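You operate a simulated robot arm through the tools that you are given. There is no shell and no other tool. Be economical: measure what you need, move in short steps, check, and stop when the job is done.

Carry out the task below with a simulated robot arm. There is one attempt and no reset: what you move stays moved.

TASK
Bevel the disc in the cone wheel to the job card's size.
Fine: guard over and water on first; switch and tap end off.

The check looks at the end state, three seconds after you hand in, the way a careful person would. Anything else that was tipped, shoved, dropped, spilled or broken makes it a failure.

THE ROBOT
A 6-joint arm with a two-finger parallel gripper, fixed in place. Base frame: the origin is at the foot of the arm, x ahead of it, y to its left, z up. Units: mm, rad, N and s.
With the tool pointing down near the work surface it reaches from about 260 to 680 mm from the base axis. Its first joint turns from -1.152 to 1.152 rad. Payload 2.9 kg.
The TCP is the grasp point between the finger pads, 30 mm short of the fingertips. In the tool frame z runs along the fingers and y along their closing line. The gripper opens to 110 mm. The fingers are 20 mm wide and 10 mm thick; the gripper's body (48 by 112 mm) begins 55 mm behind the TCP.
Orientation is that of the tool frame in the base frame, as a unit quaternion [x, y, z, w]. With the fingers straight down and closing along the base's y, the tool's x points along the base's -x, its y along +y and its z along -z.

THE INTERFACE
- The arm moves only by the tool drive_tool. Its argument "increments" is a list of rows, each a list of 7 numbers: the shift along the tool's x, y, z in units of 200 mm (1.0 is 200 mm), then the turn, a rotation vector about the tool's x, y, z in units of 60 degrees (1.0 is 60 degrees), then the opening, from 0 (shut) to 1 (fully open). In form: [[x, y, z, wx, wy, wz, jaw], ...]. A call has 1 to 20 rows; each row is the pose to reach, as a shift and turn from the pose commanded when the call began, along the tool's axes at that moment. A call with a number of a shift or a turn outside -1 to 1 is refused whole. A row lasts 0.2 s, in which the tool goes at most 50 mm and 0.15 rad; a call with a longer step from one row to the next is refused whole, and so is a gripper value outside its range. Where a pose cannot be reached the arm comes as near as it can. A force on the tool above 90 N (or 10 N above the force at the start of the call, whichever is more), or a blocked arm, ends the call early, and 0.2 s more pass. The fingers move at their own pace (about 108 mm/s each) and stop on an object; they squeeze with about 36 N. The grip force told is the motor's: it shows also when the fingers shut on nothing. Time passes only in rows, and 0.2 s behind the last, so rows that repeat a pose let the fingers close. The reply holds the time, the measured pose of the TCP, the force on the tool along the base axes, the opening and the grip force, in the units named above and with some noise.
- Cameras (640 x 400 px; columns grow to the right, rows downward): "scene" is fixed at [49.9, 427.1, 1394.1]; the picture's right is [-0.92, -0.39, 0.00], its down [-0.16, 0.38, -0.91] and it looks along [0.36, -0.84, -0.42] (base axes); focal length 346 px, centre (320, 200). "wrist" rides on the gripper at [72, 17, -103] in the tool frame; the picture's right is [-0.23, 0.97, 0.00], its down [-0.76, -0.18, -0.62] and it looks along [-0.61, -0.14, 0.78] (tool axes); focal length 222 px, centre (320, 200). There is no depth. A picture from a camera that has moved, and an enlarged one, comes with that camera's place and axes in the base frame and with its lens. The place of the scene camera against the robot may be out by one fixed shift of up to 25 mm in any direction.
- snapshot(camera): a new picture of that camera. The clock stands still meanwhile.
- close_up(camera, box): a new picture of the part [left, top, right, bottom] of that camera's present view, enlarged. The clock stands still meanwhile.
- sign_off(): hands the job in; it is judged then, once.

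Go step by step. Nothing tells you positions but the pictures and the camera data: compare them with the known pose of the tool, close in by small moves and look again before you grip or let go. The budget is 120 turns and 84 pictures, counting those below and the enlarged ones. Unless the task says otherwise, let go and move clear before handing in, and close with one line.

The tools are called after "Emit:" by a JSON object that holds its "name" and its "arguments". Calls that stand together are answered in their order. drive_tool: Moves the arm, as the interface text tells. Its arguments: {"type":"object","properties":{"increments":{"type":"array"}},"required":["increments"]} The other tools are called the same way: snapshot (camera) takes a picture; close_up (camera, box) takes an enlarged picture of a part of a camera's view; sign_off () hands the job in.

At the start:

```text
time_s: 0.0
tcp_pos: [241.1, -303.8, 1156.9]
ee_rot: [0.001, 1.0, 0.0, 0.0]
wrist_force: [-0.8, -0.2, 0.3]
finger_gap: 110.3
grip_force: 0.0
```

scene: 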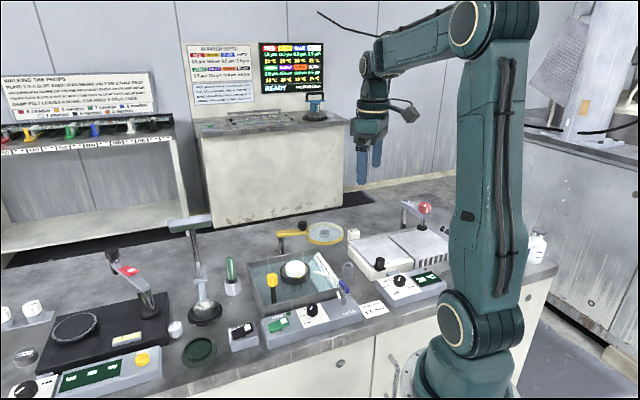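
wrist: 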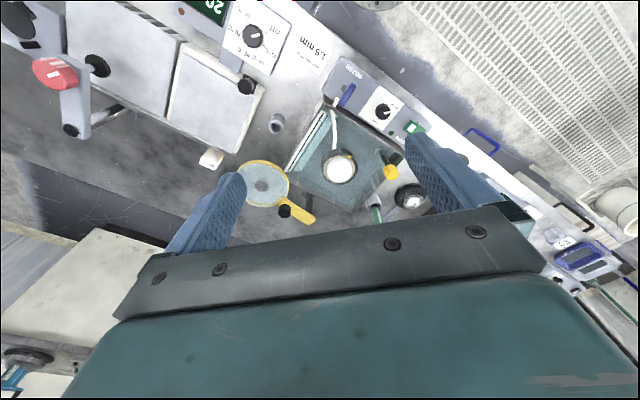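

I see a bench with several stations; the one with a basin, a yellow ring guard, a white cone and a knob seems to be the cone wheel. I'll enlarge the views to read it.

Emit:
{"name": "close_up", "arguments": {"camera": "scene", "box": [220, 200, 400, 350]}}

Emit:
{"name": "close_up", "arguments": {"camera": "wrist", "box": [200, 0, 520, 240]}}

Emit:
{"name": "close_up", "arguments": {"camera": "scene", "box": [180, 30, 340, 130]}}

Emit:
{"name": "close_up", "arguments": {"camera": "scene", "box": [0, 200, 260, 400]}}

```text
2.67 times, centred on (310, 275) of scene
camera zoom: at [49.9, 427.1, 1394.1], right [-0.92, -0.39, 0.0], down [-0.16, 0.38, -0.91], along [0.36, -0.84, -0.42], focal length 922 px, centre (347, 0)
```

zoom: 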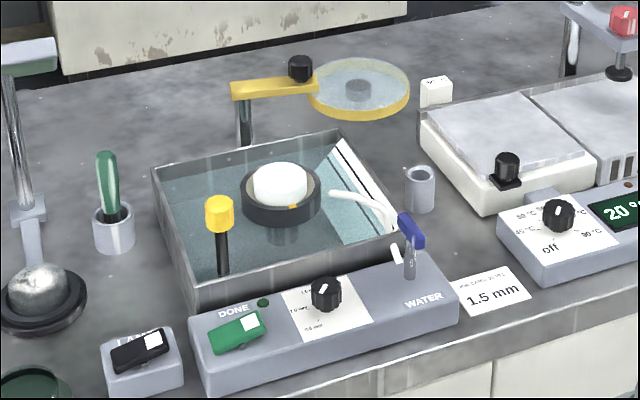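

```text
1.67 times, centred on (360, 120) of wrist
camera zoom: at [167.9, -286.9, 1259.9], right [0.23, 0.97, 0.0], down [0.76, -0.18, 0.62], along [0.61, -0.14, -0.78], focal length 370 px, centre (253, 333)
```

zoom: 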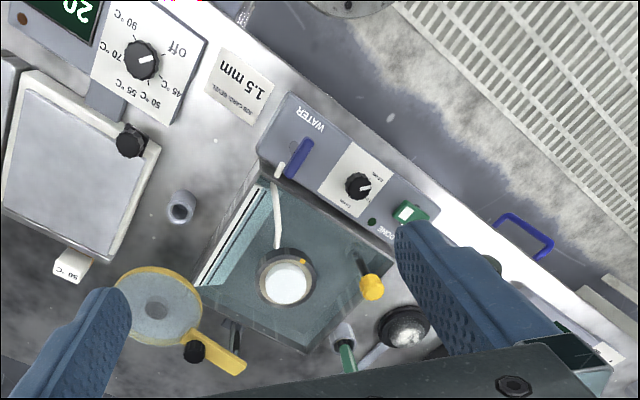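

```text
4.00 times, centred on (260, 80) of scene
camera zoom: at [49.9, 427.1, 1394.1], right [-0.92, -0.39, 0.0], down [-0.16, 0.38, -0.91], along [0.36, -0.84, -0.42], focal length 1383 px, centre (560, 680)
```

zoom: 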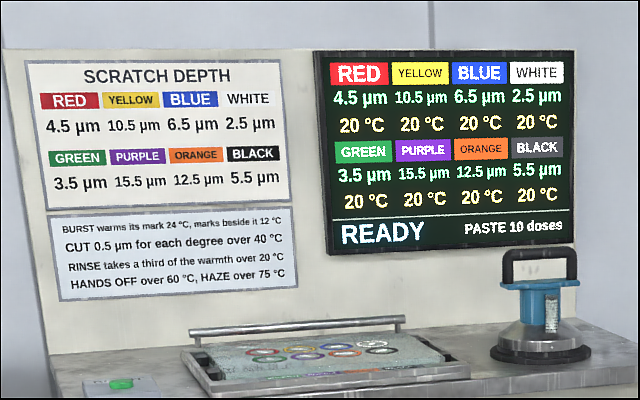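

```text
2.00 times, centred on (130, 300) of scene
camera zoom: at [49.9, 427.1, 1394.1], right [-0.92, -0.39, 0.0], down [-0.16, 0.38, -0.91], along [0.36, -0.84, -0.42], focal length 691 px, centre (700, 0)
```

zoom: 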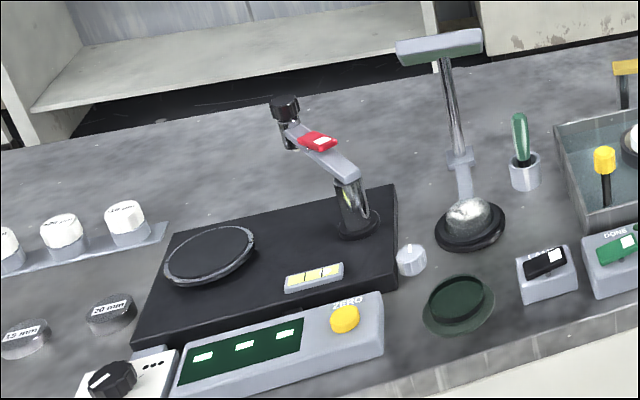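

The cone wheel station is near (450, -306): basin with wheel, swing guard with black knob, green switch, size dial, blue water tap; the card reads 1.5 mm. I'll move the wrist camera nearer.

Emit:
{"name": "drive_tool", "arguments": {"increments": [[-0.06, 0.018, 0.2, 0, 0, 0, 1], [-0.12, 0.035, 0.4, 0, 0, 0, 1], [-0.18, 0.05, 0.6, 0, 0, 0, 1], [-0.245, 0.07, 0.785, 0, 0, 0, 1], [-0.245, 0.07, 0.785, 0, 0, 0, 1]]}}

Emit:
{"name": "snapshot", "arguments": {"camera": "wrist"}}

Emit:
{"name": "close_up", "arguments": {"camera": "scene", "box": [255, 290, 395, 350]}}

```text
time_s: 1.2
tcp_pos: [290.8, -288.4, 1000.4]
ee_rot: [0.0, 1.0, 0.0, 0.0]
wrist_force: [0.0, -1.2, 0.1]
finger_gap: 110.2
grip_force: 0.0
```

```text
77 pictures are left
camera wrist: at [217.3, -271.1, 1102.8], right [0.23, 0.97, 0.0], down [0.76, -0.18, 0.62], along [0.61, -0.14, -0.78], focal length 222 px, centre (320, 200)
```

wrist: 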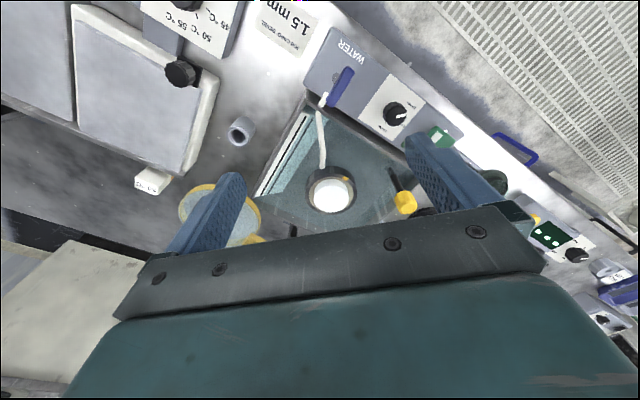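

```text
4.57 times, centred on (325, 320) of scene
camera zoom: at [49.9, 427.1, 1394.1], right [-0.92, -0.39, 0.0], down [-0.16, 0.38, -0.91], along [0.36, -0.84, -0.42], focal length 1580 px, centre (297, -349)
```

zoom: 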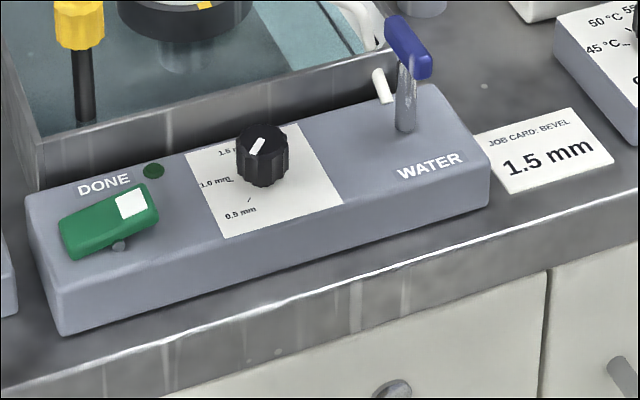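

Emit:
{"name": "close_up", "arguments": {"camera": "wrist", "box": [300, 30, 460, 150]}}

Emit:
{"name": "close_up", "arguments": {"camera": "wrist", "box": [220, 100, 440, 250]}}

Emit:
{"name": "close_up", "arguments": {"camera": "scene", "box": [240, 220, 380, 310]}}

```text
3.33 times, centred on (380, 90) of wrist
camera zoom: at [217.3, -271.1, 1102.8], right [0.23, 0.97, 0.0], down [0.76, -0.18, 0.62], along [0.61, -0.14, -0.78], focal length 740 px, centre (120, 567)
```

zoom: 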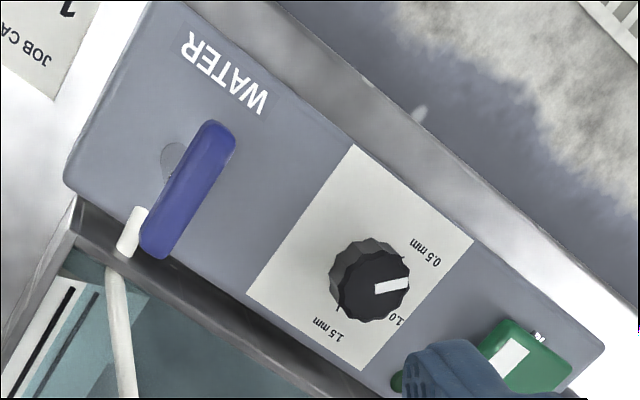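

```text
2.67 times, centred on (330, 175) of wrist
camera zoom: at [217.3, -271.1, 1102.8], right [0.23, 0.97, 0.0], down [0.76, -0.18, 0.62], along [0.61, -0.14, -0.78], focal length 592 px, centre (293, 267)
```

zoom: 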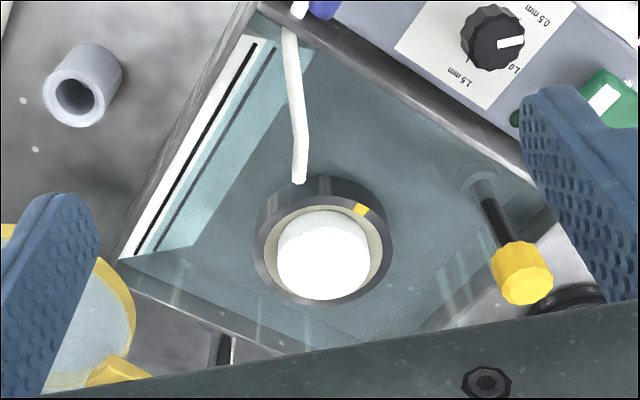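

```text
4.44 times, centred on (310, 265) of scene
camera zoom: at [49.9, 427.1, 1394.1], right [-0.92, -0.39, 0.0], down [-0.16, 0.38, -0.91], along [0.36, -0.84, -0.42], focal length 1536 px, centre (364, -89)
```

zoom: 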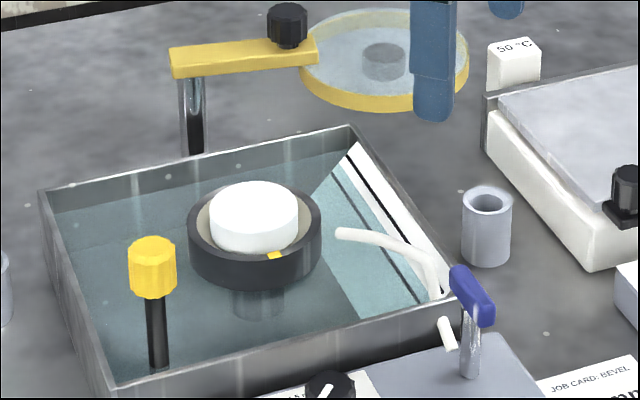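

Emit:
{"name": "drive_tool", "arguments": {"increments": [[0.05, 0.139, 0.129, 0, 0, 0, 1], [0.1, 0.278, 0.258, 0, 0, 0, 1], [0.145, 0.417, 0.387, 0, 0, 0, 1], [0.19, 0.555, 0.515, 0, 0, 0, 1], [0.19, 0.555, 0.515, 0, 0, 0, 1]]}}

Emit:
{"name": "snapshot", "arguments": {"camera": "wrist"}}

```text
time_s: 2.4
tcp_pos: [253.0, -178.6, 895.7]
ee_rot: [0.001, 1.0, 0.0, 0.0]
wrist_force: [0.0, 0.6, 0.0]
finger_gap: 110.1
grip_force: 0.1
```

```text
72 pictures are left
camera wrist: at [179.8, -161.0, 997.7], right [0.23, 0.97, 0.0], down [0.76, -0.18, 0.62], along [0.61, -0.14, -0.78], focal length 222 px, centre (320, 200)
```

wrist: 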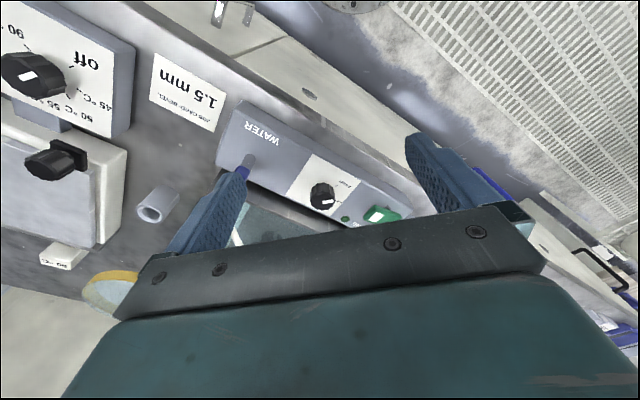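

Emit:
{"name": "close_up", "arguments": {"camera": "wrist", "box": [220, 100, 420, 240]}}

Emit:
{"name": "close_up", "arguments": {"camera": "scene", "box": [280, 290, 345, 335]}}

```text
2.86 times, centred on (320, 170) of wrist
camera zoom: at [179.8, -161.0, 997.7], right [0.23, 0.97, 0.0], down [0.76, -0.18, 0.62], along [0.61, -0.14, -0.78], focal length 635 px, centre (320, 286)
```

zoom: 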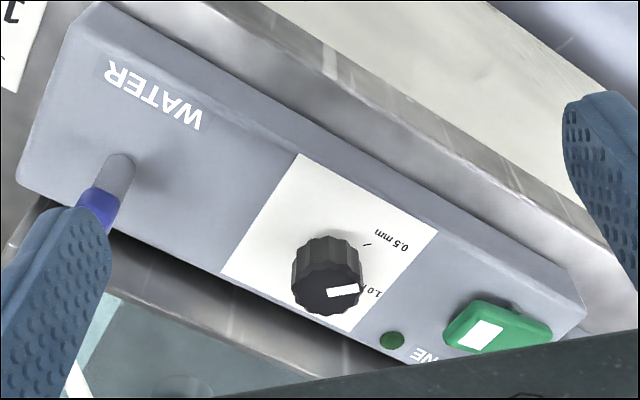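

```text
8.89 times, centred on (312, 312) of scene
camera zoom: at [49.9, 427.1, 1394.1], right [-0.92, -0.39, 0.0], down [-0.16, 0.38, -0.91], along [0.36, -0.84, -0.42], focal length 3073 px, centre (387, -800)
```

zoom: 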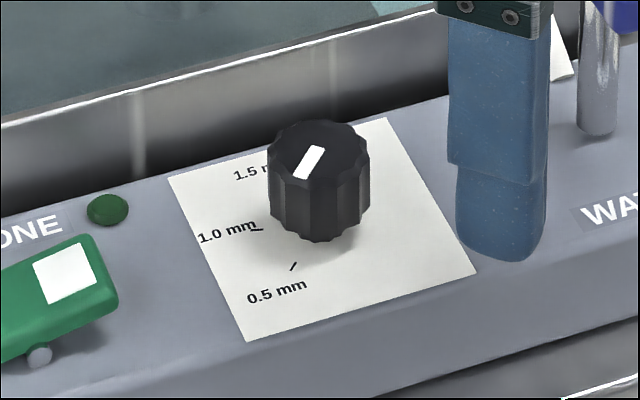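

The dial axis is about (337.5, -194), panel top z≈775, pointer at 0.5 mm (base angle 90°), with 1.0 at 30° and 1.5 at -30°. I'll move above the dial with the wrist turned back 60° so I can turn it 120° clockwise.

Emit:
{"name": "drive_tool", "arguments": {"increments": [[-0.06, -0.011, 0, 0, 0, -0.14, 0.7], [-0.12, -0.022, 0, 0, 0, -0.28, 0.6], [-0.18, -0.033, 0, 0, 0, -0.42, 0.6], [-0.24, -0.044, 0, 0, 0, -0.56, 0.6], [-0.3, -0.055, 0, 0, 0, -0.7, 0.6], [-0.36, -0.066, 0, 0, 0, -0.84, 0.6], [-0.4225, -0.077, 0.1, 0, 0, -0.98, 0.6], [-0.4225, -0.077, 0.2, 0, 0, -1, 0.6], [-0.4225, -0.077, 0.2, 0, 0, -1, 0.6]]}}

Emit:
{"name": "snapshot", "arguments": {"camera": "wrist"}}

Emit:
{"name": "close_up", "arguments": {"camera": "scene", "box": [240, 220, 400, 350]}}

```text
time_s: 4.4
tcp_pos: [336.1, -193.5, 857.9]
ee_rot: [-0.501, 0.865, -0.001, 0.0]
wrist_force: [0.3, -0.4, 0.8]
finger_gap: 65.8
grip_force: 0.1
```

```text
69 pictures are left
camera wrist: at [285.0, -247.7, 960.3], right [-0.73, 0.68, 0.0], down [0.53, 0.57, 0.62], along [0.42, 0.46, -0.78], focal length 222 px, centre (320, 200)
```

wrist: 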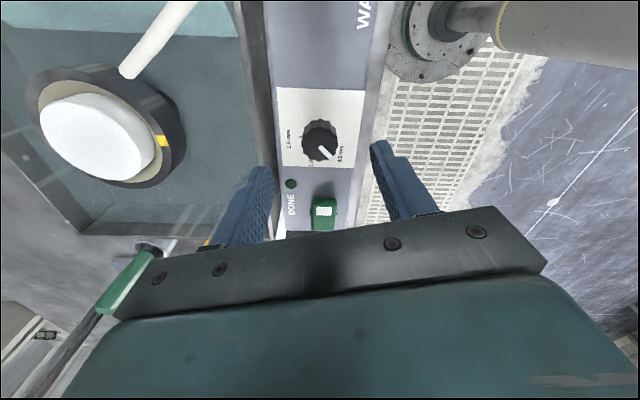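

```text
3.08 times, centred on (320, 285) of scene
camera zoom: at [49.9, 427.1, 1394.1], right [-0.92, -0.39, 0.0], down [-0.16, 0.38, -0.91], along [0.36, -0.84, -0.42], focal length 1064 px, centre (320, -62)
```

zoom: 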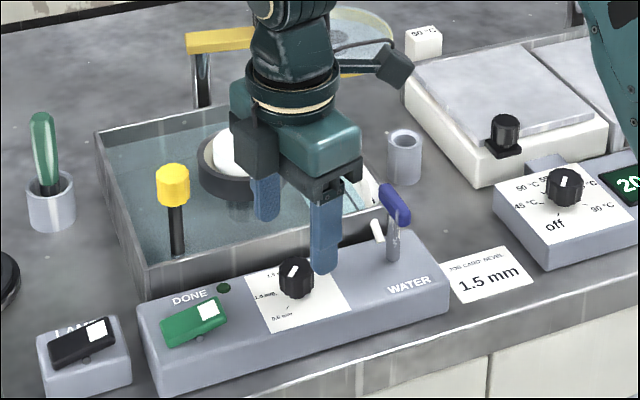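

Emit:
{"name": "close_up", "arguments": {"camera": "wrist", "box": [240, 80, 400, 240]}}

```text
2.50 times, centred on (320, 160) of wrist
camera zoom: at [285.0, -247.7, 960.3], right [-0.73, 0.68, 0.0], down [0.53, 0.57, 0.62], along [0.42, 0.46, -0.78], focal length 555 px, centre (320, 300)
```

zoom: 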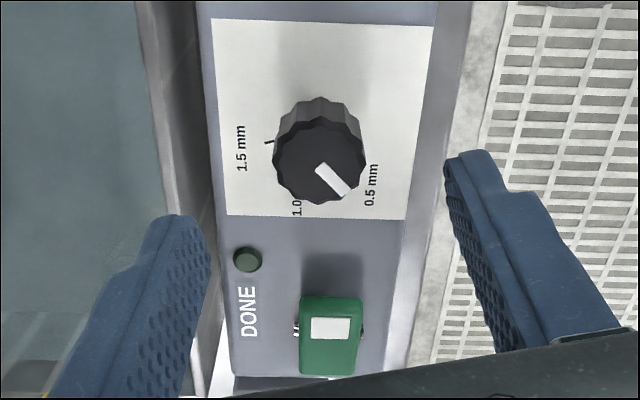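

Closing line is centred on the knob. I'll narrow the jaws, descend around the knob, and look before gripping.

Emit:
{"name": "drive_tool", "arguments": {"increments": [[0.014, 0.003, 0, 0, 0, 0, 0.42], [0.014, 0.003, 0.06, 0, 0, 0, 0.42], [0.014, 0.003, 0.12, 0, 0, 0, 0.42], [0.014, 0.003, 0.18, 0, 0, 0, 0.42], [0.014, 0.003, 0.22, 0, 0, 0, 0.42]]}}

Emit:
{"name": "snapshot", "arguments": {"camera": "wrist"}}

Emit:
{"name": "close_up", "arguments": {"camera": "scene", "box": [270, 270, 360, 340]}}

```text
time_s: 5.6
tcp_pos: [333.3, -196.0, 813.0]
ee_rot: [-0.5, 0.866, -0.001, 0.0]
wrist_force: [-0.6, 0.4, -1.0]
finger_gap: 46.0
grip_force: 0.1
```

```text
66 pictures are left
camera wrist: at [282.1, -250.0, 916.0], right [-0.73, 0.68, 0.0], down [0.53, 0.57, 0.62], along [0.43, 0.45, -0.78], focal length 222 px, centre (320, 200)
```

wrist: 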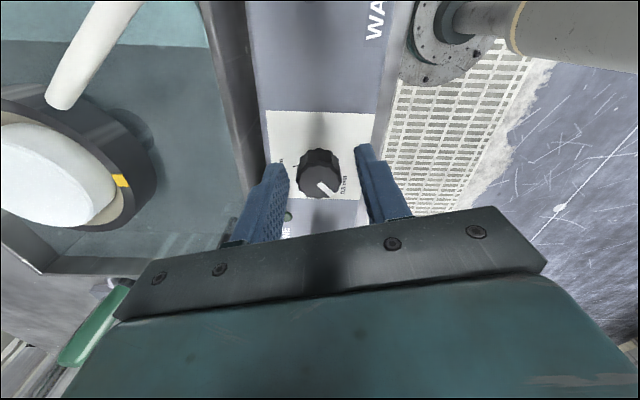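

```text
5.71 times, centred on (315, 305) of scene
camera zoom: at [49.9, 427.1, 1394.1], right [-0.92, -0.39, 0.0], down [-0.16, 0.38, -0.91], along [0.36, -0.84, -0.42], focal length 1975 px, centre (349, -400)
```

zoom: 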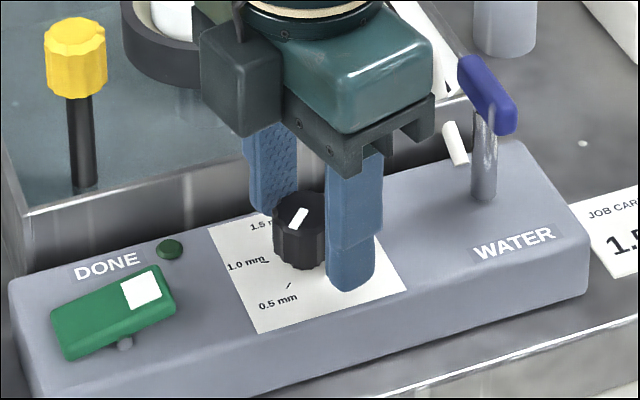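

Fingers straddle the knob well. Closing.

Emit:
{"name": "drive_tool", "arguments": {"increments": [[0, 0, 0, 0, 0, 0, 0.3], [0, 0, 0, 0, 0, 0, 0.2], [0, 0, 0, 0, 0, 0, 0.15], [0, 0, 0, 0, 0, 0, 0.15]]}}

```text
time_s: 6.6
tcp_pos: [334.5, -196.7, 813.5]
ee_rot: [-0.5, 0.866, 0.0, 0.0]
wrist_force: [10.6, -6.3, -11.5]
finger_gap: 27.0
grip_force: 45.2
```

Emit:
{"name": "drive_tool", "arguments": {"increments": [[0, 0, 0, 0, 0, 0.13, 0.15], [0, 0, 0, 0, 0, 0.26, 0.15], [0, 0, 0, 0, 0, 0.39, 0.15], [0, 0, 0, 0, 0, 0.52, 0.15], [0, 0, 0, 0, 0, 0.65, 0.15], [0, 0, 0, 0, 0, 0.78, 0.15], [0, 0, 0, 0, 0, 0.9, 0.15], [0, 0, 0, 0, 0, 1.0, 0.15], [0, 0, 0, 0, 0, 1.0, 0.15]]}}

Emit:
{"name": "snapshot", "arguments": {"camera": "wrist"}}

```text
time_s: 8.6
tcp_pos: [334.2, -193.3, 813.2]
ee_rot: [0.0, 1.0, 0.001, -0.001]
wrist_force: [-5.6, 17.2, 27.7]
finger_gap: 26.9
grip_force: 45.2
```

```text
64 pictures are left
camera wrist: at [260.6, -177.7, 916.3], right [0.23, 0.97, 0.0], down [0.76, -0.18, 0.62], along [0.61, -0.14, -0.78], focal length 222 px, centre (320, 200)
```

wrist: 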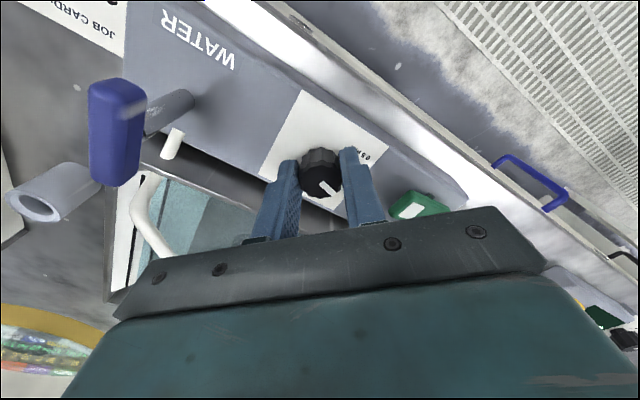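

The knob turns with the fingers. Turning another 60° with a small compliance shift.

Emit:
{"name": "drive_tool", "arguments": {"increments": [[0, 0.01, 0, 0, 0, 0.13, 0.15], [0, 0.01, 0, 0, 0, 0.26, 0.15], [0, 0.01, 0, 0, 0, 0.39, 0.15], [0, 0.01, 0, 0, 0, 0.52, 0.15], [0, 0.01, 0, 0, 0, 0.65, 0.15], [0, 0.01, 0, 0, 0, 0.78, 0.15], [0, 0.01, 0, 0, 0, 0.9, 0.15], [0, 0.01, 0, 0, 0, 1.0, 0.15], [0, 0.01, 0, 0, 0, 1.0, 0.15]]}}

Emit:
{"name": "close_up", "arguments": {"camera": "wrist", "box": [220, 80, 420, 240]}}

Emit:
{"name": "close_up", "arguments": {"camera": "scene", "box": [270, 270, 360, 340]}}

```text
time_s: 10.6
tcp_pos: [334.6, -192.8, 813.0]
ee_rot: [0.5, 0.866, 0.001, -0.001]
wrist_force: [-3.2, 25.8, 13.7]
finger_gap: 27.1
grip_force: 44.5
```

```text
2.50 times, centred on (320, 160) of wrist
camera zoom: at [312.6, -122.1, 915.7], right [0.96, 0.29, 0.0], down [0.23, -0.75, 0.62], along [0.18, -0.59, -0.78], focal length 555 px, centre (320, 300)
```

zoom: 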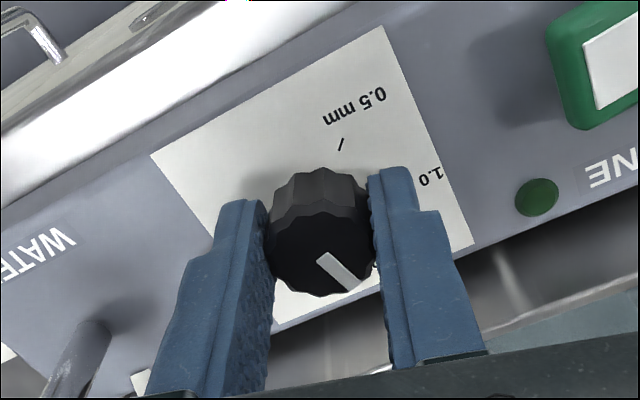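

```text
5.71 times, centred on (315, 305) of scene
camera zoom: at [49.6, 427.8, 1393.9], right [-0.92, -0.39, 0.0], down [-0.16, 0.38, -0.91], along [0.36, -0.84, -0.41], focal length 1975 px, centre (349, -400)
```

zoom: 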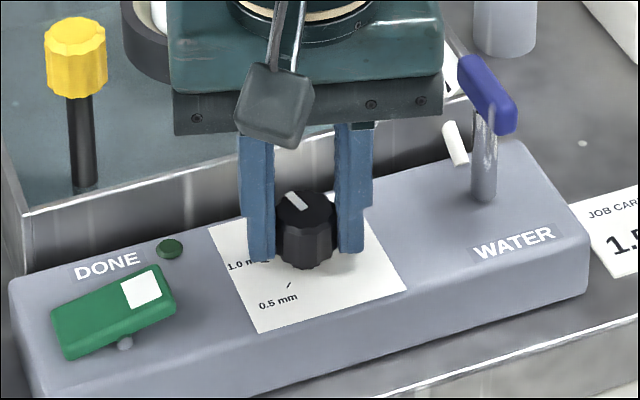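

Pointer seems near 1.5. I'll release, rise, and look.

Emit:
{"name": "drive_tool", "arguments": {"increments": [[0, 0.01, 0, 0, 0, 0, 0.25], [0, 0.01, 0, 0, 0, 0, 0.4], [0, 0.01, 0, 0, 0, 0, 0.4], [0, 0, -0.2, 0, 0, 0, 0.4], [0, 0, -0.4, 0, 0, 0, 0.4], [0, 0, -0.4, 0, 0, 0, 0.7]]}}

Emit:
{"name": "close_up", "arguments": {"camera": "wrist", "box": [240, 80, 400, 240]}}

Emit:
{"name": "close_up", "arguments": {"camera": "scene", "box": [270, 270, 360, 340]}}

```text
time_s: 12.0
tcp_pos: [335.6, -194.8, 890.4]
ee_rot: [0.501, 0.866, -0.001, -0.001]
wrist_force: [0.6, 0.1, -0.6]
finger_gap: 77.2
grip_force: 0.0
```

```text
2.50 times, centred on (320, 160) of wrist
camera zoom: at [314.4, -123.5, 993.4], right [0.96, 0.29, 0.0], down [0.23, -0.75, 0.62], along [0.18, -0.6, -0.78], focal length 555 px, centre (320, 300)
```

zoom: 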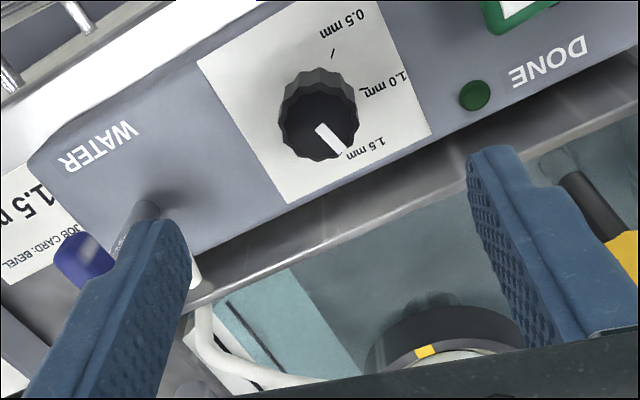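

```text
5.71 times, centred on (315, 305) of scene
camera zoom: at [49.9, 427.1, 1394.1], right [-0.92, -0.39, 0.0], down [-0.16, 0.38, -0.91], along [0.36, -0.84, -0.42], focal length 1975 px, centre (349, -400)
```

zoom: 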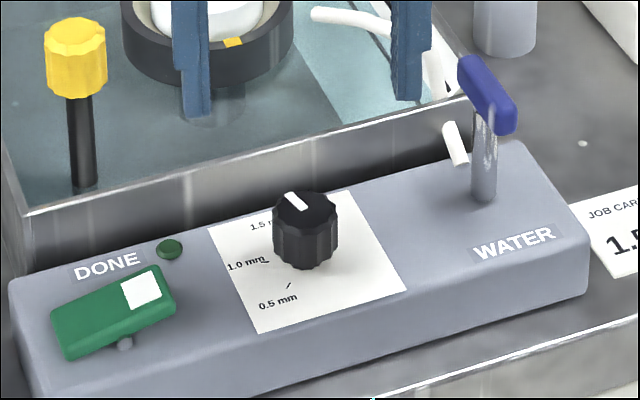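

Emit:
{"name": "close_up", "arguments": {"camera": "wrist", "box": [285, 75, 365, 135]}}

Emit:
{"name": "close_up", "arguments": {"camera": "scene", "box": [295, 292, 335, 322]}}

```text
6.67 times, centred on (325, 105) of wrist
camera zoom: at [314.4, -123.5, 993.4], right [0.96, 0.29, 0.0], down [0.23, -0.75, 0.62], along [0.18, -0.6, -0.78], focal length 1481 px, centre (287, 833)
```

zoom: 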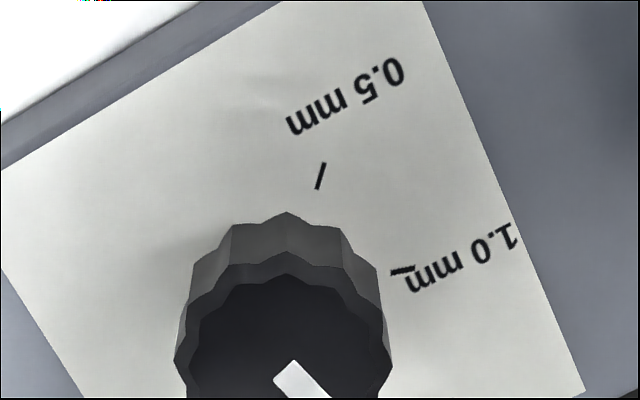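

```text
13.33 times, centred on (315, 307) of scene
camera zoom: at [49.9, 427.1, 1394.1], right [-0.92, -0.39, 0.0], down [-0.16, 0.38, -0.91], along [0.36, -0.84, -0.42], focal length 4609 px, centre (387, -1227)
```

zoom: 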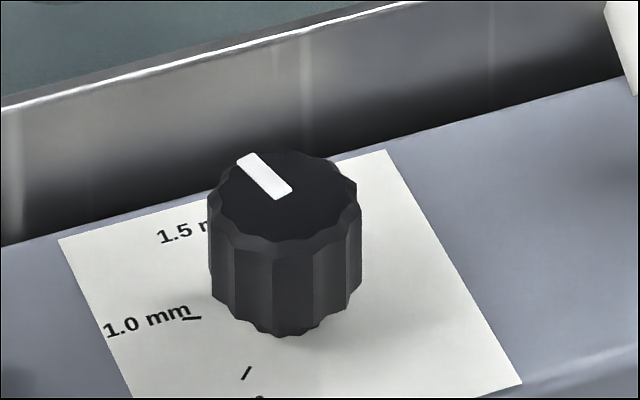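

The dial is on 1.5 mm within reading error. Next the guard: pivot estimated near (528, -405), its knob near (483, -445, 873). I'll go above it to look.

Emit:
{"name": "drive_tool", "arguments": {"increments": [[-0.09, 0.002, -0.1, 0, 0, -0.14, 0.8], [-0.18, 0.004, -0.2, 0, 0, -0.28, 1], [-0.27, 0.007, -0.3, 0, 0, -0.42, 1], [-0.36, 0.01, -0.4, 0, 0, -0.56, 1], [-0.45, 0.012, -0.485, 0, 0, -0.7, 1], [-0.55, 0.014, -0.485, 0, 0, -0.84, 1], [-0.65, 0.017, -0.485, 0, 0, -0.98, 1], [-0.65, 0.017, -0.485, 0, 0, -1, 1]]}}

Emit:
{"name": "drive_tool", "arguments": {"increments": [[-0.1, -0.15, 0, 0, 0, 0, 1], [-0.2, -0.3, 0, 0, 0, 0, 1], [-0.28, -0.45, 0, 0, 0, 0, 1], [-0.34, -0.555, 0, 0, 0, 0, 1], [-0.34, -0.555, 0, 0, 0, 0, 1]]}}

Emit:
{"name": "snapshot", "arguments": {"camera": "wrist"}}

```text
time_s: 13.8
tcp_pos: [402.4, -307.0, 990.3]
ee_rot: [0.0, 1.0, -0.001, 0.0]
wrist_force: [0.1, 0.2, -0.5]
finger_gap: 110.1
grip_force: 0.0
```

```text
time_s: 15.0
tcp_pos: [468.7, -415.9, 992.2]
ee_rot: [0.0, 1.0, 0.001, -0.001]
wrist_force: [0.0, 0.3, -0.5]
finger_gap: 110.1
grip_force: 0.0
```

```text
57 pictures are left
camera wrist: at [395.2, -399.0, 1093.4], right [0.23, 0.97, 0.0], down [0.76, -0.18, 0.62], along [0.61, -0.14, -0.78], focal length 222 px, centre (320, 200)
```

wrist: 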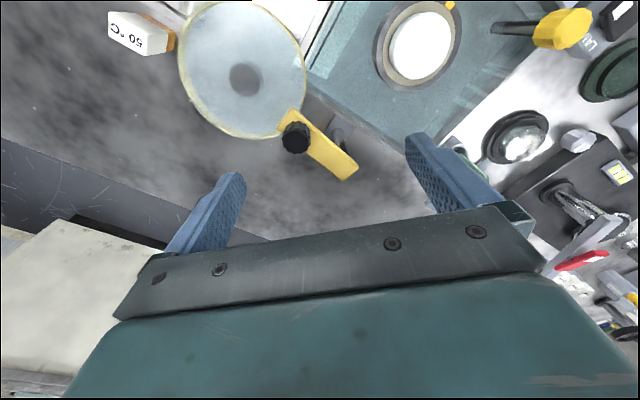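

Emit:
{"name": "close_up", "arguments": {"camera": "wrist", "box": [160, 0, 380, 190]}}

Emit:
{"name": "close_up", "arguments": {"camera": "scene", "box": [250, 200, 370, 290]}}

```text
2.11 times, centred on (270, 95) of wrist
camera zoom: at [395.2, -399.0, 1093.4], right [0.23, 0.97, 0.0], down [0.76, -0.18, 0.62], along [0.61, -0.14, -0.78], focal length 468 px, centre (425, 421)
```

zoom: 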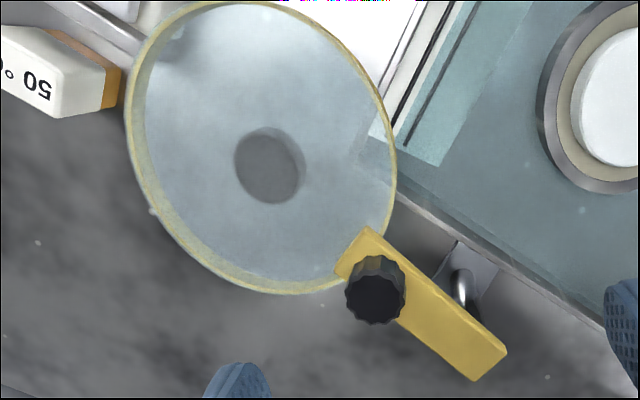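

```text
4.44 times, centred on (310, 245) of scene
camera zoom: at [49.9, 427.1, 1394.1], right [-0.92, -0.39, 0.0], down [-0.16, 0.38, -0.91], along [0.36, -0.84, -0.42], focal length 1536 px, centre (364, 0)
```

zoom: 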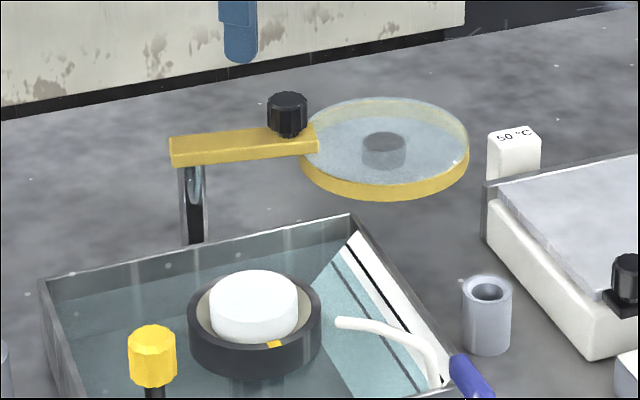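

Guard knob about (478.5, -443), top z≈880, pivot about (532, -405); the swing needed is about 82° clockwise. Positioning over the knob with the closing line tangential.

Emit:
{"name": "drive_tool", "arguments": {"increments": [[-0.015, -0.04, 0.08, 0, 0, -0.14, 0.8], [-0.03, -0.08, 0.16, 0, 0, -0.28, 0.6], [-0.04, -0.12, 0.24, 0, 0, -0.42, 0.5], [-0.049, -0.1355, 0.31, 0, 0, -0.56, 0.5], [-0.049, -0.1355, 0.31, 0, 0, -0.58, 0.5]]}}

Emit:
{"name": "close_up", "arguments": {"camera": "wrist", "box": [220, 60, 420, 240]}}

```text
time_s: 16.2
tcp_pos: [480.3, -443.9, 928.6]
ee_rot: [-0.3, 0.954, -0.001, 0.0]
wrist_force: [-0.1, 0.3, -0.4]
finger_gap: 55.1
grip_force: 0.0
```

```text
2.22 times, centred on (320, 150) of wrist
camera zoom: at [410.1, -471.0, 1031.2], right [-0.37, 0.93, 0.0], down [0.73, 0.29, 0.62], along [0.58, 0.23, -0.78], focal length 494 px, centre (320, 311)
```

zoom: 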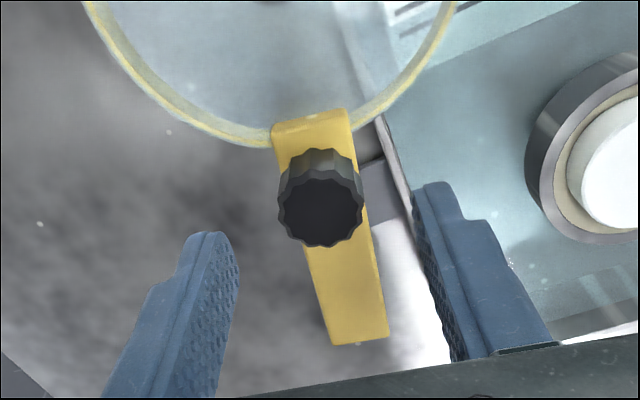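

Aligned. Descend and grip the knob.

Emit:
{"name": "drive_tool", "arguments": {"increments": [[0, 0, 0.06, 0, 0, 0, 0.5], [0, 0, 0.12, 0, 0, 0, 0.5], [0, 0, 0.18, 0, 0, 0, 0.5], [0, 0, 0.18, 0, 0, 0, 0.3], [0, 0, 0.18, 0, 0, 0, 0.15], [0, 0, 0.18, 0, 0, 0, 0.15]]}}

Emit:
{"name": "snapshot", "arguments": {"camera": "wrist"}}

Emit:
{"name": "close_up", "arguments": {"camera": "scene", "box": [250, 200, 370, 290]}}

```text
time_s: 17.6
tcp_pos: [479.2, -442.9, 891.1]
ee_rot: [-0.299, 0.954, 0.0, 0.0]
wrist_force: [3.6, -3.2, 1.5]
finger_gap: 27.4
grip_force: 45.0
```

```text
53 pictures are left
camera wrist: at [410.4, -470.1, 995.0], right [-0.37, 0.93, 0.0], down [0.73, 0.29, 0.62], along [0.58, 0.23, -0.78], focal length 222 px, centre (320, 200)
```

wrist: 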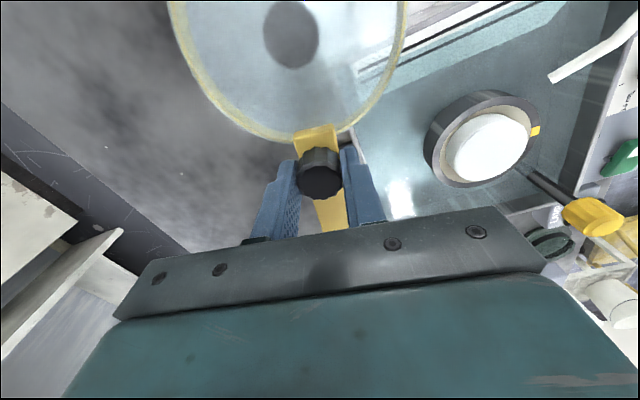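

```text
4.44 times, centred on (310, 245) of scene
camera zoom: at [50.0, 427.0, 1394.2], right [-0.92, -0.39, 0.0], down [-0.16, 0.38, -0.91], along [0.36, -0.84, -0.42], focal length 1536 px, centre (364, 0)
```

zoom: 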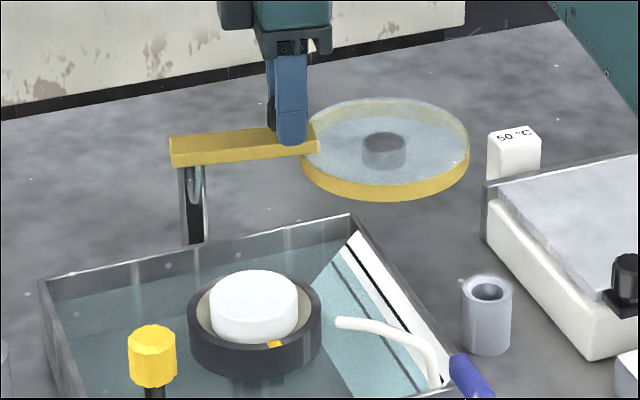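

Gripped. Swinging the guard the first 40° along its arc.

Emit:
{"name": "drive_tool", "arguments": {"increments": [[-0.0031, 0.0441, 0, 0, 0, 0.1333, 0.15], [-0.0123, 0.0874, 0, 0, 0, 0.2667, 0.15], [-0.0274, 0.1289, 0, 0, 0, 0.4, 0.15], [-0.0482, 0.168, 0, 0, 0, 0.5333, 0.15], [-0.0742, 0.2038, 0, 0, 0, 0.6667, 0.15], [-0.0742, 0.2038, 0, 0, 0, 0.6667, 0.15]]}}

Emit:
{"name": "snapshot", "arguments": {"camera": "wrist"}}

Emit:
{"name": "close_up", "arguments": {"camera": "scene", "box": [240, 200, 380, 300]}}

```text
time_s: 19.0
tcp_pos: [469.5, -402.6, 892.5]
ee_rot: [0.047, 0.999, 0.0, -0.002]
wrist_force: [-7.9, 2.2, 10.8]
finger_gap: 27.2
grip_force: 44.7
```

```text
51 pictures are left
camera wrist: at [397.2, -378.1, 995.1], right [0.32, 0.95, 0.0], down [0.74, -0.25, 0.62], along [0.59, -0.2, -0.78], focal length 222 px, centre (320, 200)
```

wrist: 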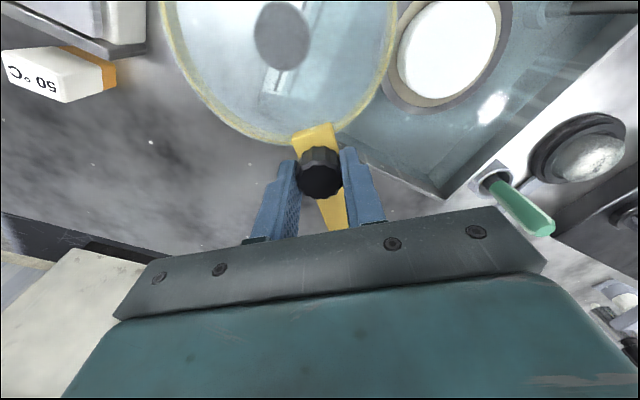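

```text
4.00 times, centred on (310, 250) of scene
camera zoom: at [49.5, 427.2, 1394.1], right [-0.92, -0.39, 0.0], down [-0.16, 0.38, -0.91], along [0.36, -0.84, -0.42], focal length 1383 px, centre (360, 0)
```

zoom: 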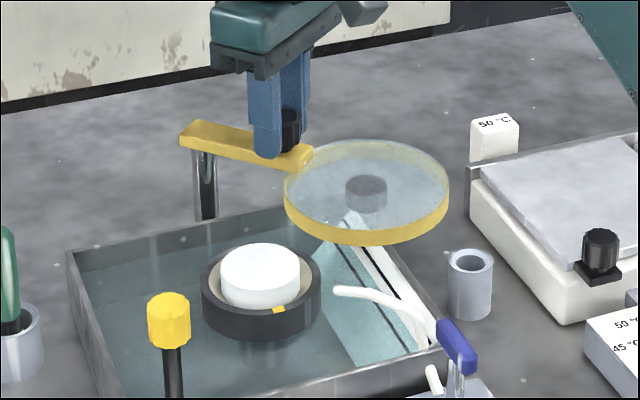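

Emit:
{"name": "drive_tool", "arguments": {"increments": [[-0.0031, 0.0441, 0, 0, 0, 0.1333, 0.15], [-0.0123, 0.0874, 0, 0, 0, 0.2667, 0.15], [-0.0274, 0.1289, 0, 0, 0, 0.4, 0.15], [-0.0482, 0.168, 0, 0, 0, 0.5333, 0.15], [-0.0605, 0.1863, 0, 0, 0, 0.6, 0.15], [-0.0605, 0.1863, 0, 0, 0, 0.6, 0.15]]}}

Emit:
{"name": "snapshot", "arguments": {"camera": "wrist"}}

Emit:
{"name": "close_up", "arguments": {"camera": "scene", "box": [240, 200, 380, 300]}}

```text
time_s: 20.4
tcp_pos: [483.3, -362.9, 892.1]
ee_rot: [0.351, 0.936, 0.002, -0.004]
wrist_force: [-27.3, 17.4, 21.1]
finger_gap: 27.0
grip_force: 45.5
```

```text
49 pictures are left
camera wrist: at [439.6, -302.8, 995.6], right [0.81, 0.58, 0.0], down [0.46, -0.64, 0.62], along [0.36, -0.5, -0.79], focal length 222 px, centre (320, 200)
```

wrist: 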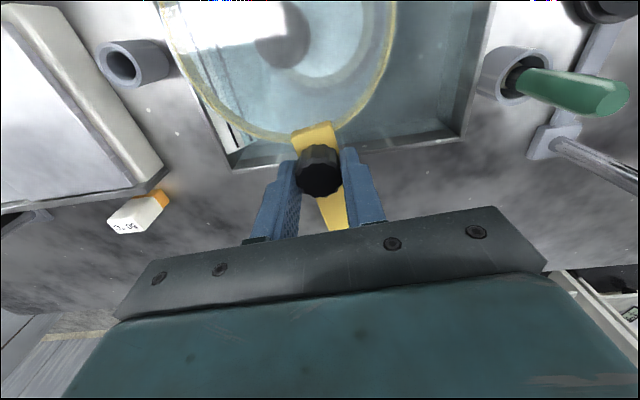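

```text
4.00 times, centred on (310, 250) of scene
camera zoom: at [48.9, 427.7, 1394.0], right [-0.92, -0.39, 0.0], down [-0.16, 0.38, -0.91], along [0.36, -0.84, -0.41], focal length 1383 px, centre (360, 0)
```

zoom: 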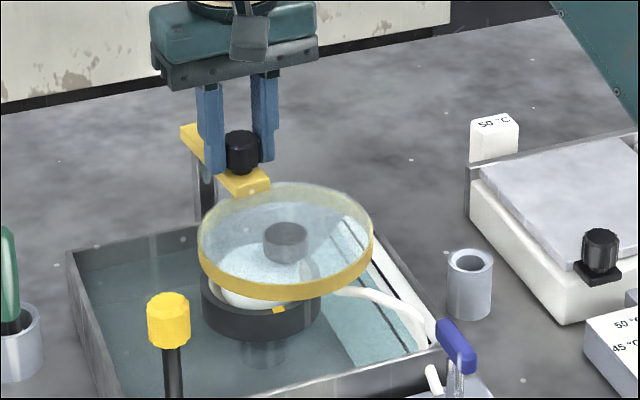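

Nearly there; about 8° more, with a small outward easing of the radius.

Emit:
{"name": "drive_tool", "arguments": {"increments": [[0.008, 0.0221, 0, 0, 0, 0.0667, 0.15], [0.007, 0.0441, 0, 0, 0, 0.1333, 0.15], [0.007, 0.0441, 0, 0, 0, 0.1333, 0.15]]}}

Emit:
{"name": "snapshot", "arguments": {"camera": "wrist"}}

Emit:
{"name": "close_up", "arguments": {"camera": "scene", "box": [240, 200, 380, 300]}}

```text
time_s: 21.2
tcp_pos: [489.0, -356.3, 891.3]
ee_rot: [0.416, 0.91, 0.0, -0.003]
wrist_force: [-10.5, 17.5, 11.9]
finger_gap: 26.9
grip_force: 44.2
```

```text
47 pictures are left
camera wrist: at [454.1, -290.2, 995.2], right [0.88, 0.47, 0.0], down [0.37, -0.69, 0.62], along [0.29, -0.55, -0.78], focal length 222 px, centre (320, 200)
```

wrist: 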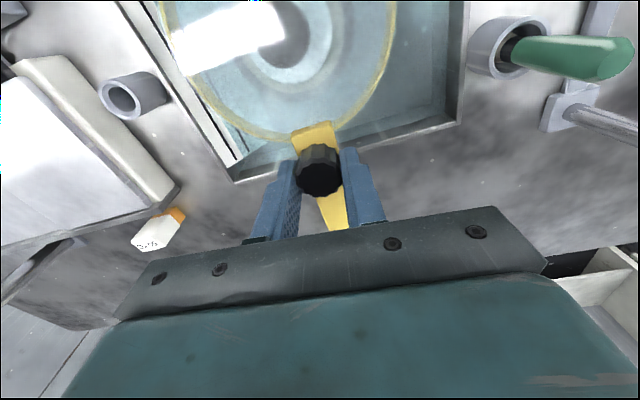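

```text
4.00 times, centred on (310, 250) of scene
camera zoom: at [49.4, 427.6, 1394.0], right [-0.92, -0.39, 0.0], down [-0.16, 0.38, -0.91], along [0.36, -0.84, -0.41], focal length 1383 px, centre (360, 0)
```

zoom: 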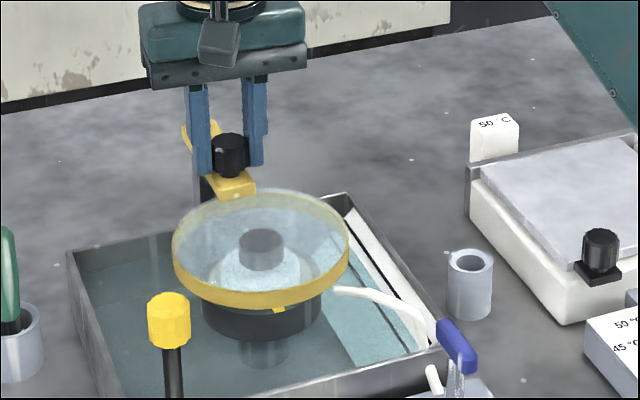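

Emit:
{"name": "close_up", "arguments": {"camera": "wrist", "box": [140, 0, 420, 180]}}

```text
2.22 times, centred on (280, 90) of wrist
camera zoom: at [454.1, -290.2, 995.2], right [0.88, 0.47, 0.0], down [0.37, -0.69, 0.62], along [0.29, -0.55, -0.78], focal length 494 px, centre (409, 444)
```

zoom: 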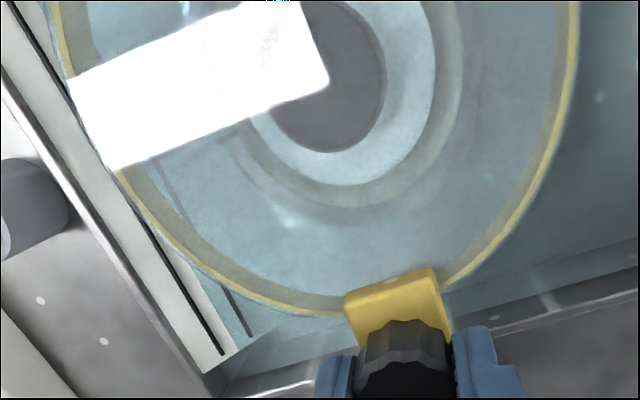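

The guard now sits concentric over the wheel. Releasing the knob, rising, and moving over toward the tap.

Emit:
{"name": "drive_tool", "arguments": {"increments": [[0, 0, 0, 0, 0, 0, 0.3], [0, 0, 0, 0, 0, 0, 0.45], [0, 0, -0.15, 0, 0, 0, 0.45], [0, 0, -0.35, 0, 0, 0, 0.45], [0, 0, -0.35, 0, 0, 0, 0.5]]}}

Emit:
{"name": "drive_tool", "arguments": {"increments": [[0.16, -0.08, 0, 0, 0, -0.07, 0.5], [0.33, -0.16, 0, 0, 0, -0.07, 0.5], [0.5, -0.24, 0, 0, 0, -0.07, 0.5], [0.67, -0.32, 0, 0, 0, -0.07, 0.5], [0.83, -0.4, 0.05, 0, 0, -0.07, 0.5], [0.98, -0.47, 0.1, 0, 0, -0.07, 0.5], [0.98, -0.47, 0.15, 0, 0, -0.07, 0.5]]}}

Emit:
{"name": "snapshot", "arguments": {"camera": "wrist"}}

Emit:
{"name": "close_up", "arguments": {"camera": "scene", "box": [240, 200, 400, 340]}}

```text
time_s: 22.4
tcp_pos: [489.5, -357.1, 962.5]
ee_rot: [0.416, 0.909, 0.0, 0.001]
wrist_force: [0.7, 0.1, -0.8]
finger_gap: 54.7
grip_force: 0.1
```

```text
time_s: 24.0
tcp_pos: [289.6, -272.3, 931.5]
ee_rot: [0.383, 0.924, 0.0, 0.001]
wrist_force: [0.7, 0.5, -1.6]
finger_gap: 55.0
grip_force: 0.1
```

```text
44 pictures are left
camera wrist: at [250.0, -208.1, 1035.2], right [0.85, 0.53, 0.0], down [0.41, -0.66, 0.62], along [0.33, -0.53, -0.78], focal length 222 px, centre (320, 200)
```

wrist: 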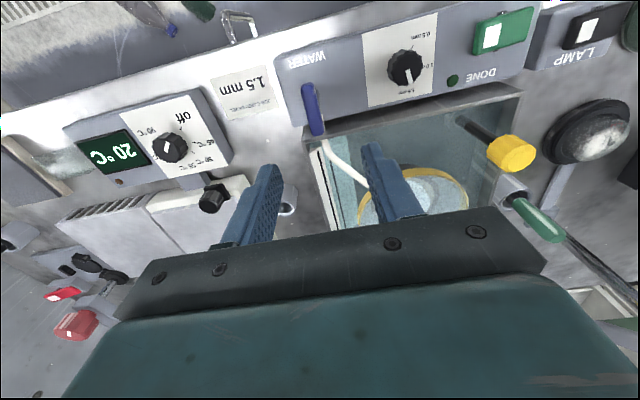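

```text
2.86 times, centred on (320, 270) of scene
camera zoom: at [49.9, 427.1, 1394.1], right [-0.92, -0.39, 0.0], down [-0.16, 0.38, -0.91], along [0.36, -0.84, -0.42], focal length 988 px, centre (320, 0)
```

zoom: 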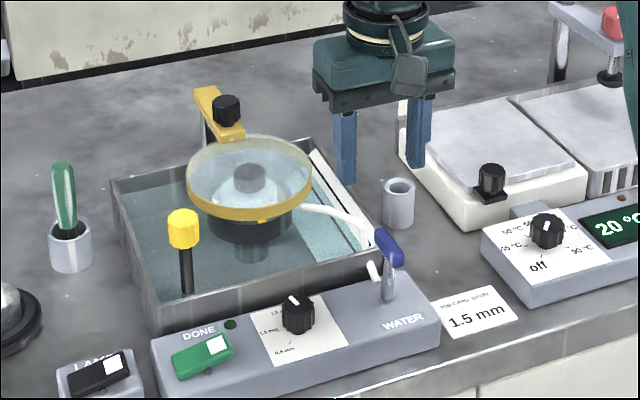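

Emit:
{"name": "close_up", "arguments": {"camera": "wrist", "box": [260, 60, 400, 160]}}

```text
4.00 times, centred on (330, 110) of wrist
camera zoom: at [250.0, -208.1, 1035.2], right [0.85, 0.53, 0.0], down [0.41, -0.66, 0.62], along [0.33, -0.53, -0.78], focal length 888 px, centre (280, 560)
```

zoom: 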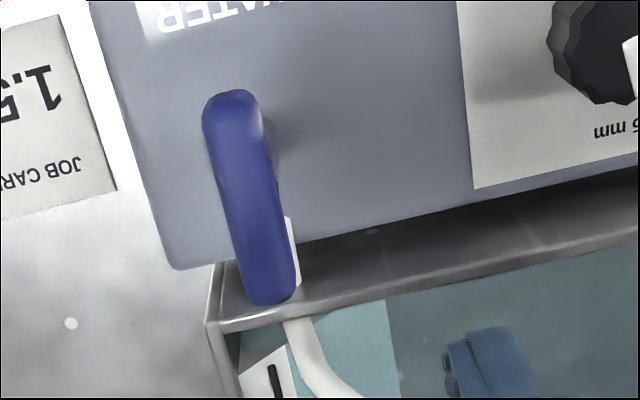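

Emit:
{"name": "drive_tool", "arguments": {"increments": [[0.044, -0.004, 0.08, 0, 0, 0, 0.45], [0.088, -0.008, 0.2, 0, 0, 0, 0.4], [0.088, -0.008, 0.2, 0, 0, 0, 0.4]]}}

Emit:
{"name": "close_up", "arguments": {"camera": "wrist", "box": [220, 60, 420, 240]}}

```text
time_s: 24.8
tcp_pos: [277.6, -261.0, 891.9]
ee_rot: [0.383, 0.924, -0.001, 0.0]
wrist_force: [0.4, -0.1, -1.4]
finger_gap: 44.0
grip_force: 0.1
```

```text
2.22 times, centred on (320, 150) of wrist
camera zoom: at [237.7, -197.4, 994.2], right [0.85, 0.53, 0.0], down [0.41, -0.66, 0.62], along [0.33, -0.53, -0.78], focal length 494 px, centre (320, 311)
```

zoom: 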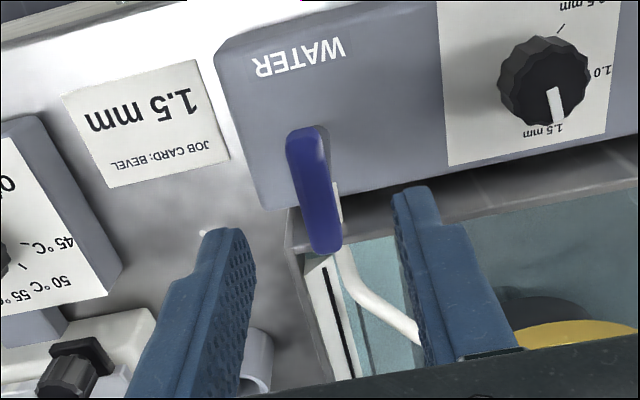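

Aligned with the handle. I'll check the dial with a zoom, and descend and grip the tap.

Emit:
{"name": "close_up", "arguments": {"camera": "wrist", "box": [355, 55, 425, 110]}}

Emit:
{"name": "drive_tool", "arguments": {"increments": [[0, 0, 0.06, 0, 0, 0, 0.4], [0, 0, 0.12, 0, 0, 0, 0.4], [0, 0, 0.185, 0, 0, 0, 0.4], [0, 0, 0.185, 0, 0, 0, 0.2], [0, 0, 0.185, 0, 0, 0, 0.05], [0, 0, 0.185, 0, 0, 0, 0.05]]}}

Emit:
{"name": "snapshot", "arguments": {"camera": "wrist"}}

```text
7.27 times, centred on (390, 82) of wrist
camera zoom: at [237.7, -197.4, 994.2], right [0.85, 0.53, 0.0], down [0.41, -0.66, 0.62], along [0.33, -0.53, -0.78], focal length 1615 px, centre (-189, 1054)
```

zoom: 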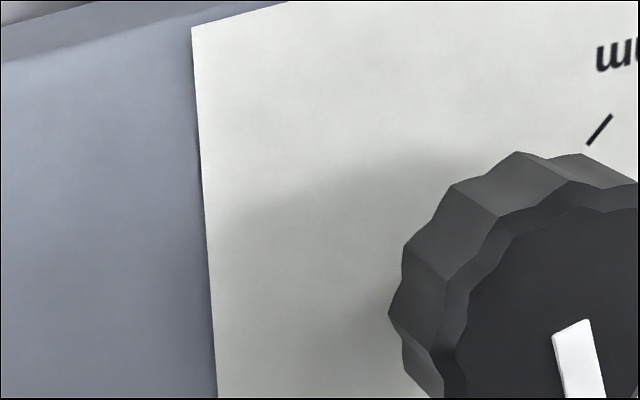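

```text
time_s: 26.2
tcp_pos: [274.8, -261.7, 855.2]
ee_rot: [0.383, 0.924, -0.001, 0.0]
wrist_force: [-10.7, -10.6, -3.7]
finger_gap: 12.0
grip_force: 45.0
```

```text
39 pictures are left
camera wrist: at [235.8, -197.4, 958.0], right [0.85, 0.53, 0.0], down [0.41, -0.66, 0.62], along [0.33, -0.53, -0.78], focal length 222 px, centre (320, 200)
```

wrist: 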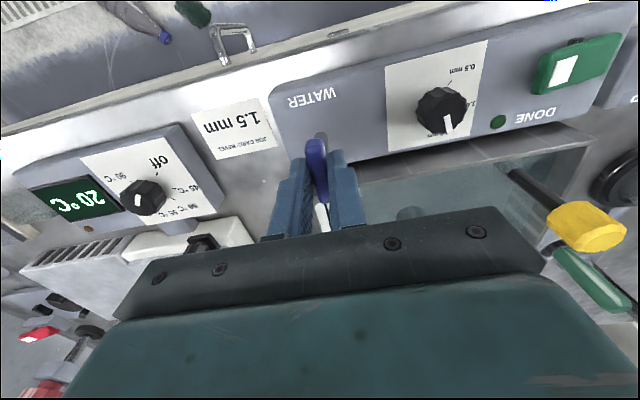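

Handle gripped. I'll try turning counter-clockwise a little first.

Emit:
{"name": "drive_tool", "arguments": {"increments": [[-0.0, -0.006, 0, 0, 0, -0.1, 0.05], [0, -0.006, 0, 0, 0, -0.2, 0.05], [0, -0.006, 0, 0, 0, -0.3, 0.05], [0, -0.006, 0, 0, 0, -0.3, 0.05]]}}

Emit:
{"name": "close_up", "arguments": {"camera": "scene", "box": [280, 240, 380, 330]}}

```text
time_s: 27.2
tcp_pos: [275.5, -262.2, 854.9]
ee_rot: [0.234, 0.972, -0.002, -0.001]
wrist_force: [-6.7, -17.5, -9.0]
finger_gap: 11.8
grip_force: 44.9
```

```text
4.44 times, centred on (330, 285) of scene
camera zoom: at [49.8, 426.6, 1394.3], right [-0.92, -0.39, 0.0], down [-0.16, 0.38, -0.91], along [0.36, -0.84, -0.42], focal length 1536 px, centre (276, -178)
```

zoom: 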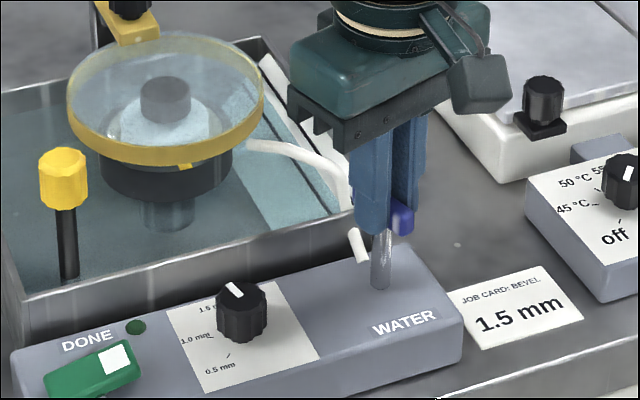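

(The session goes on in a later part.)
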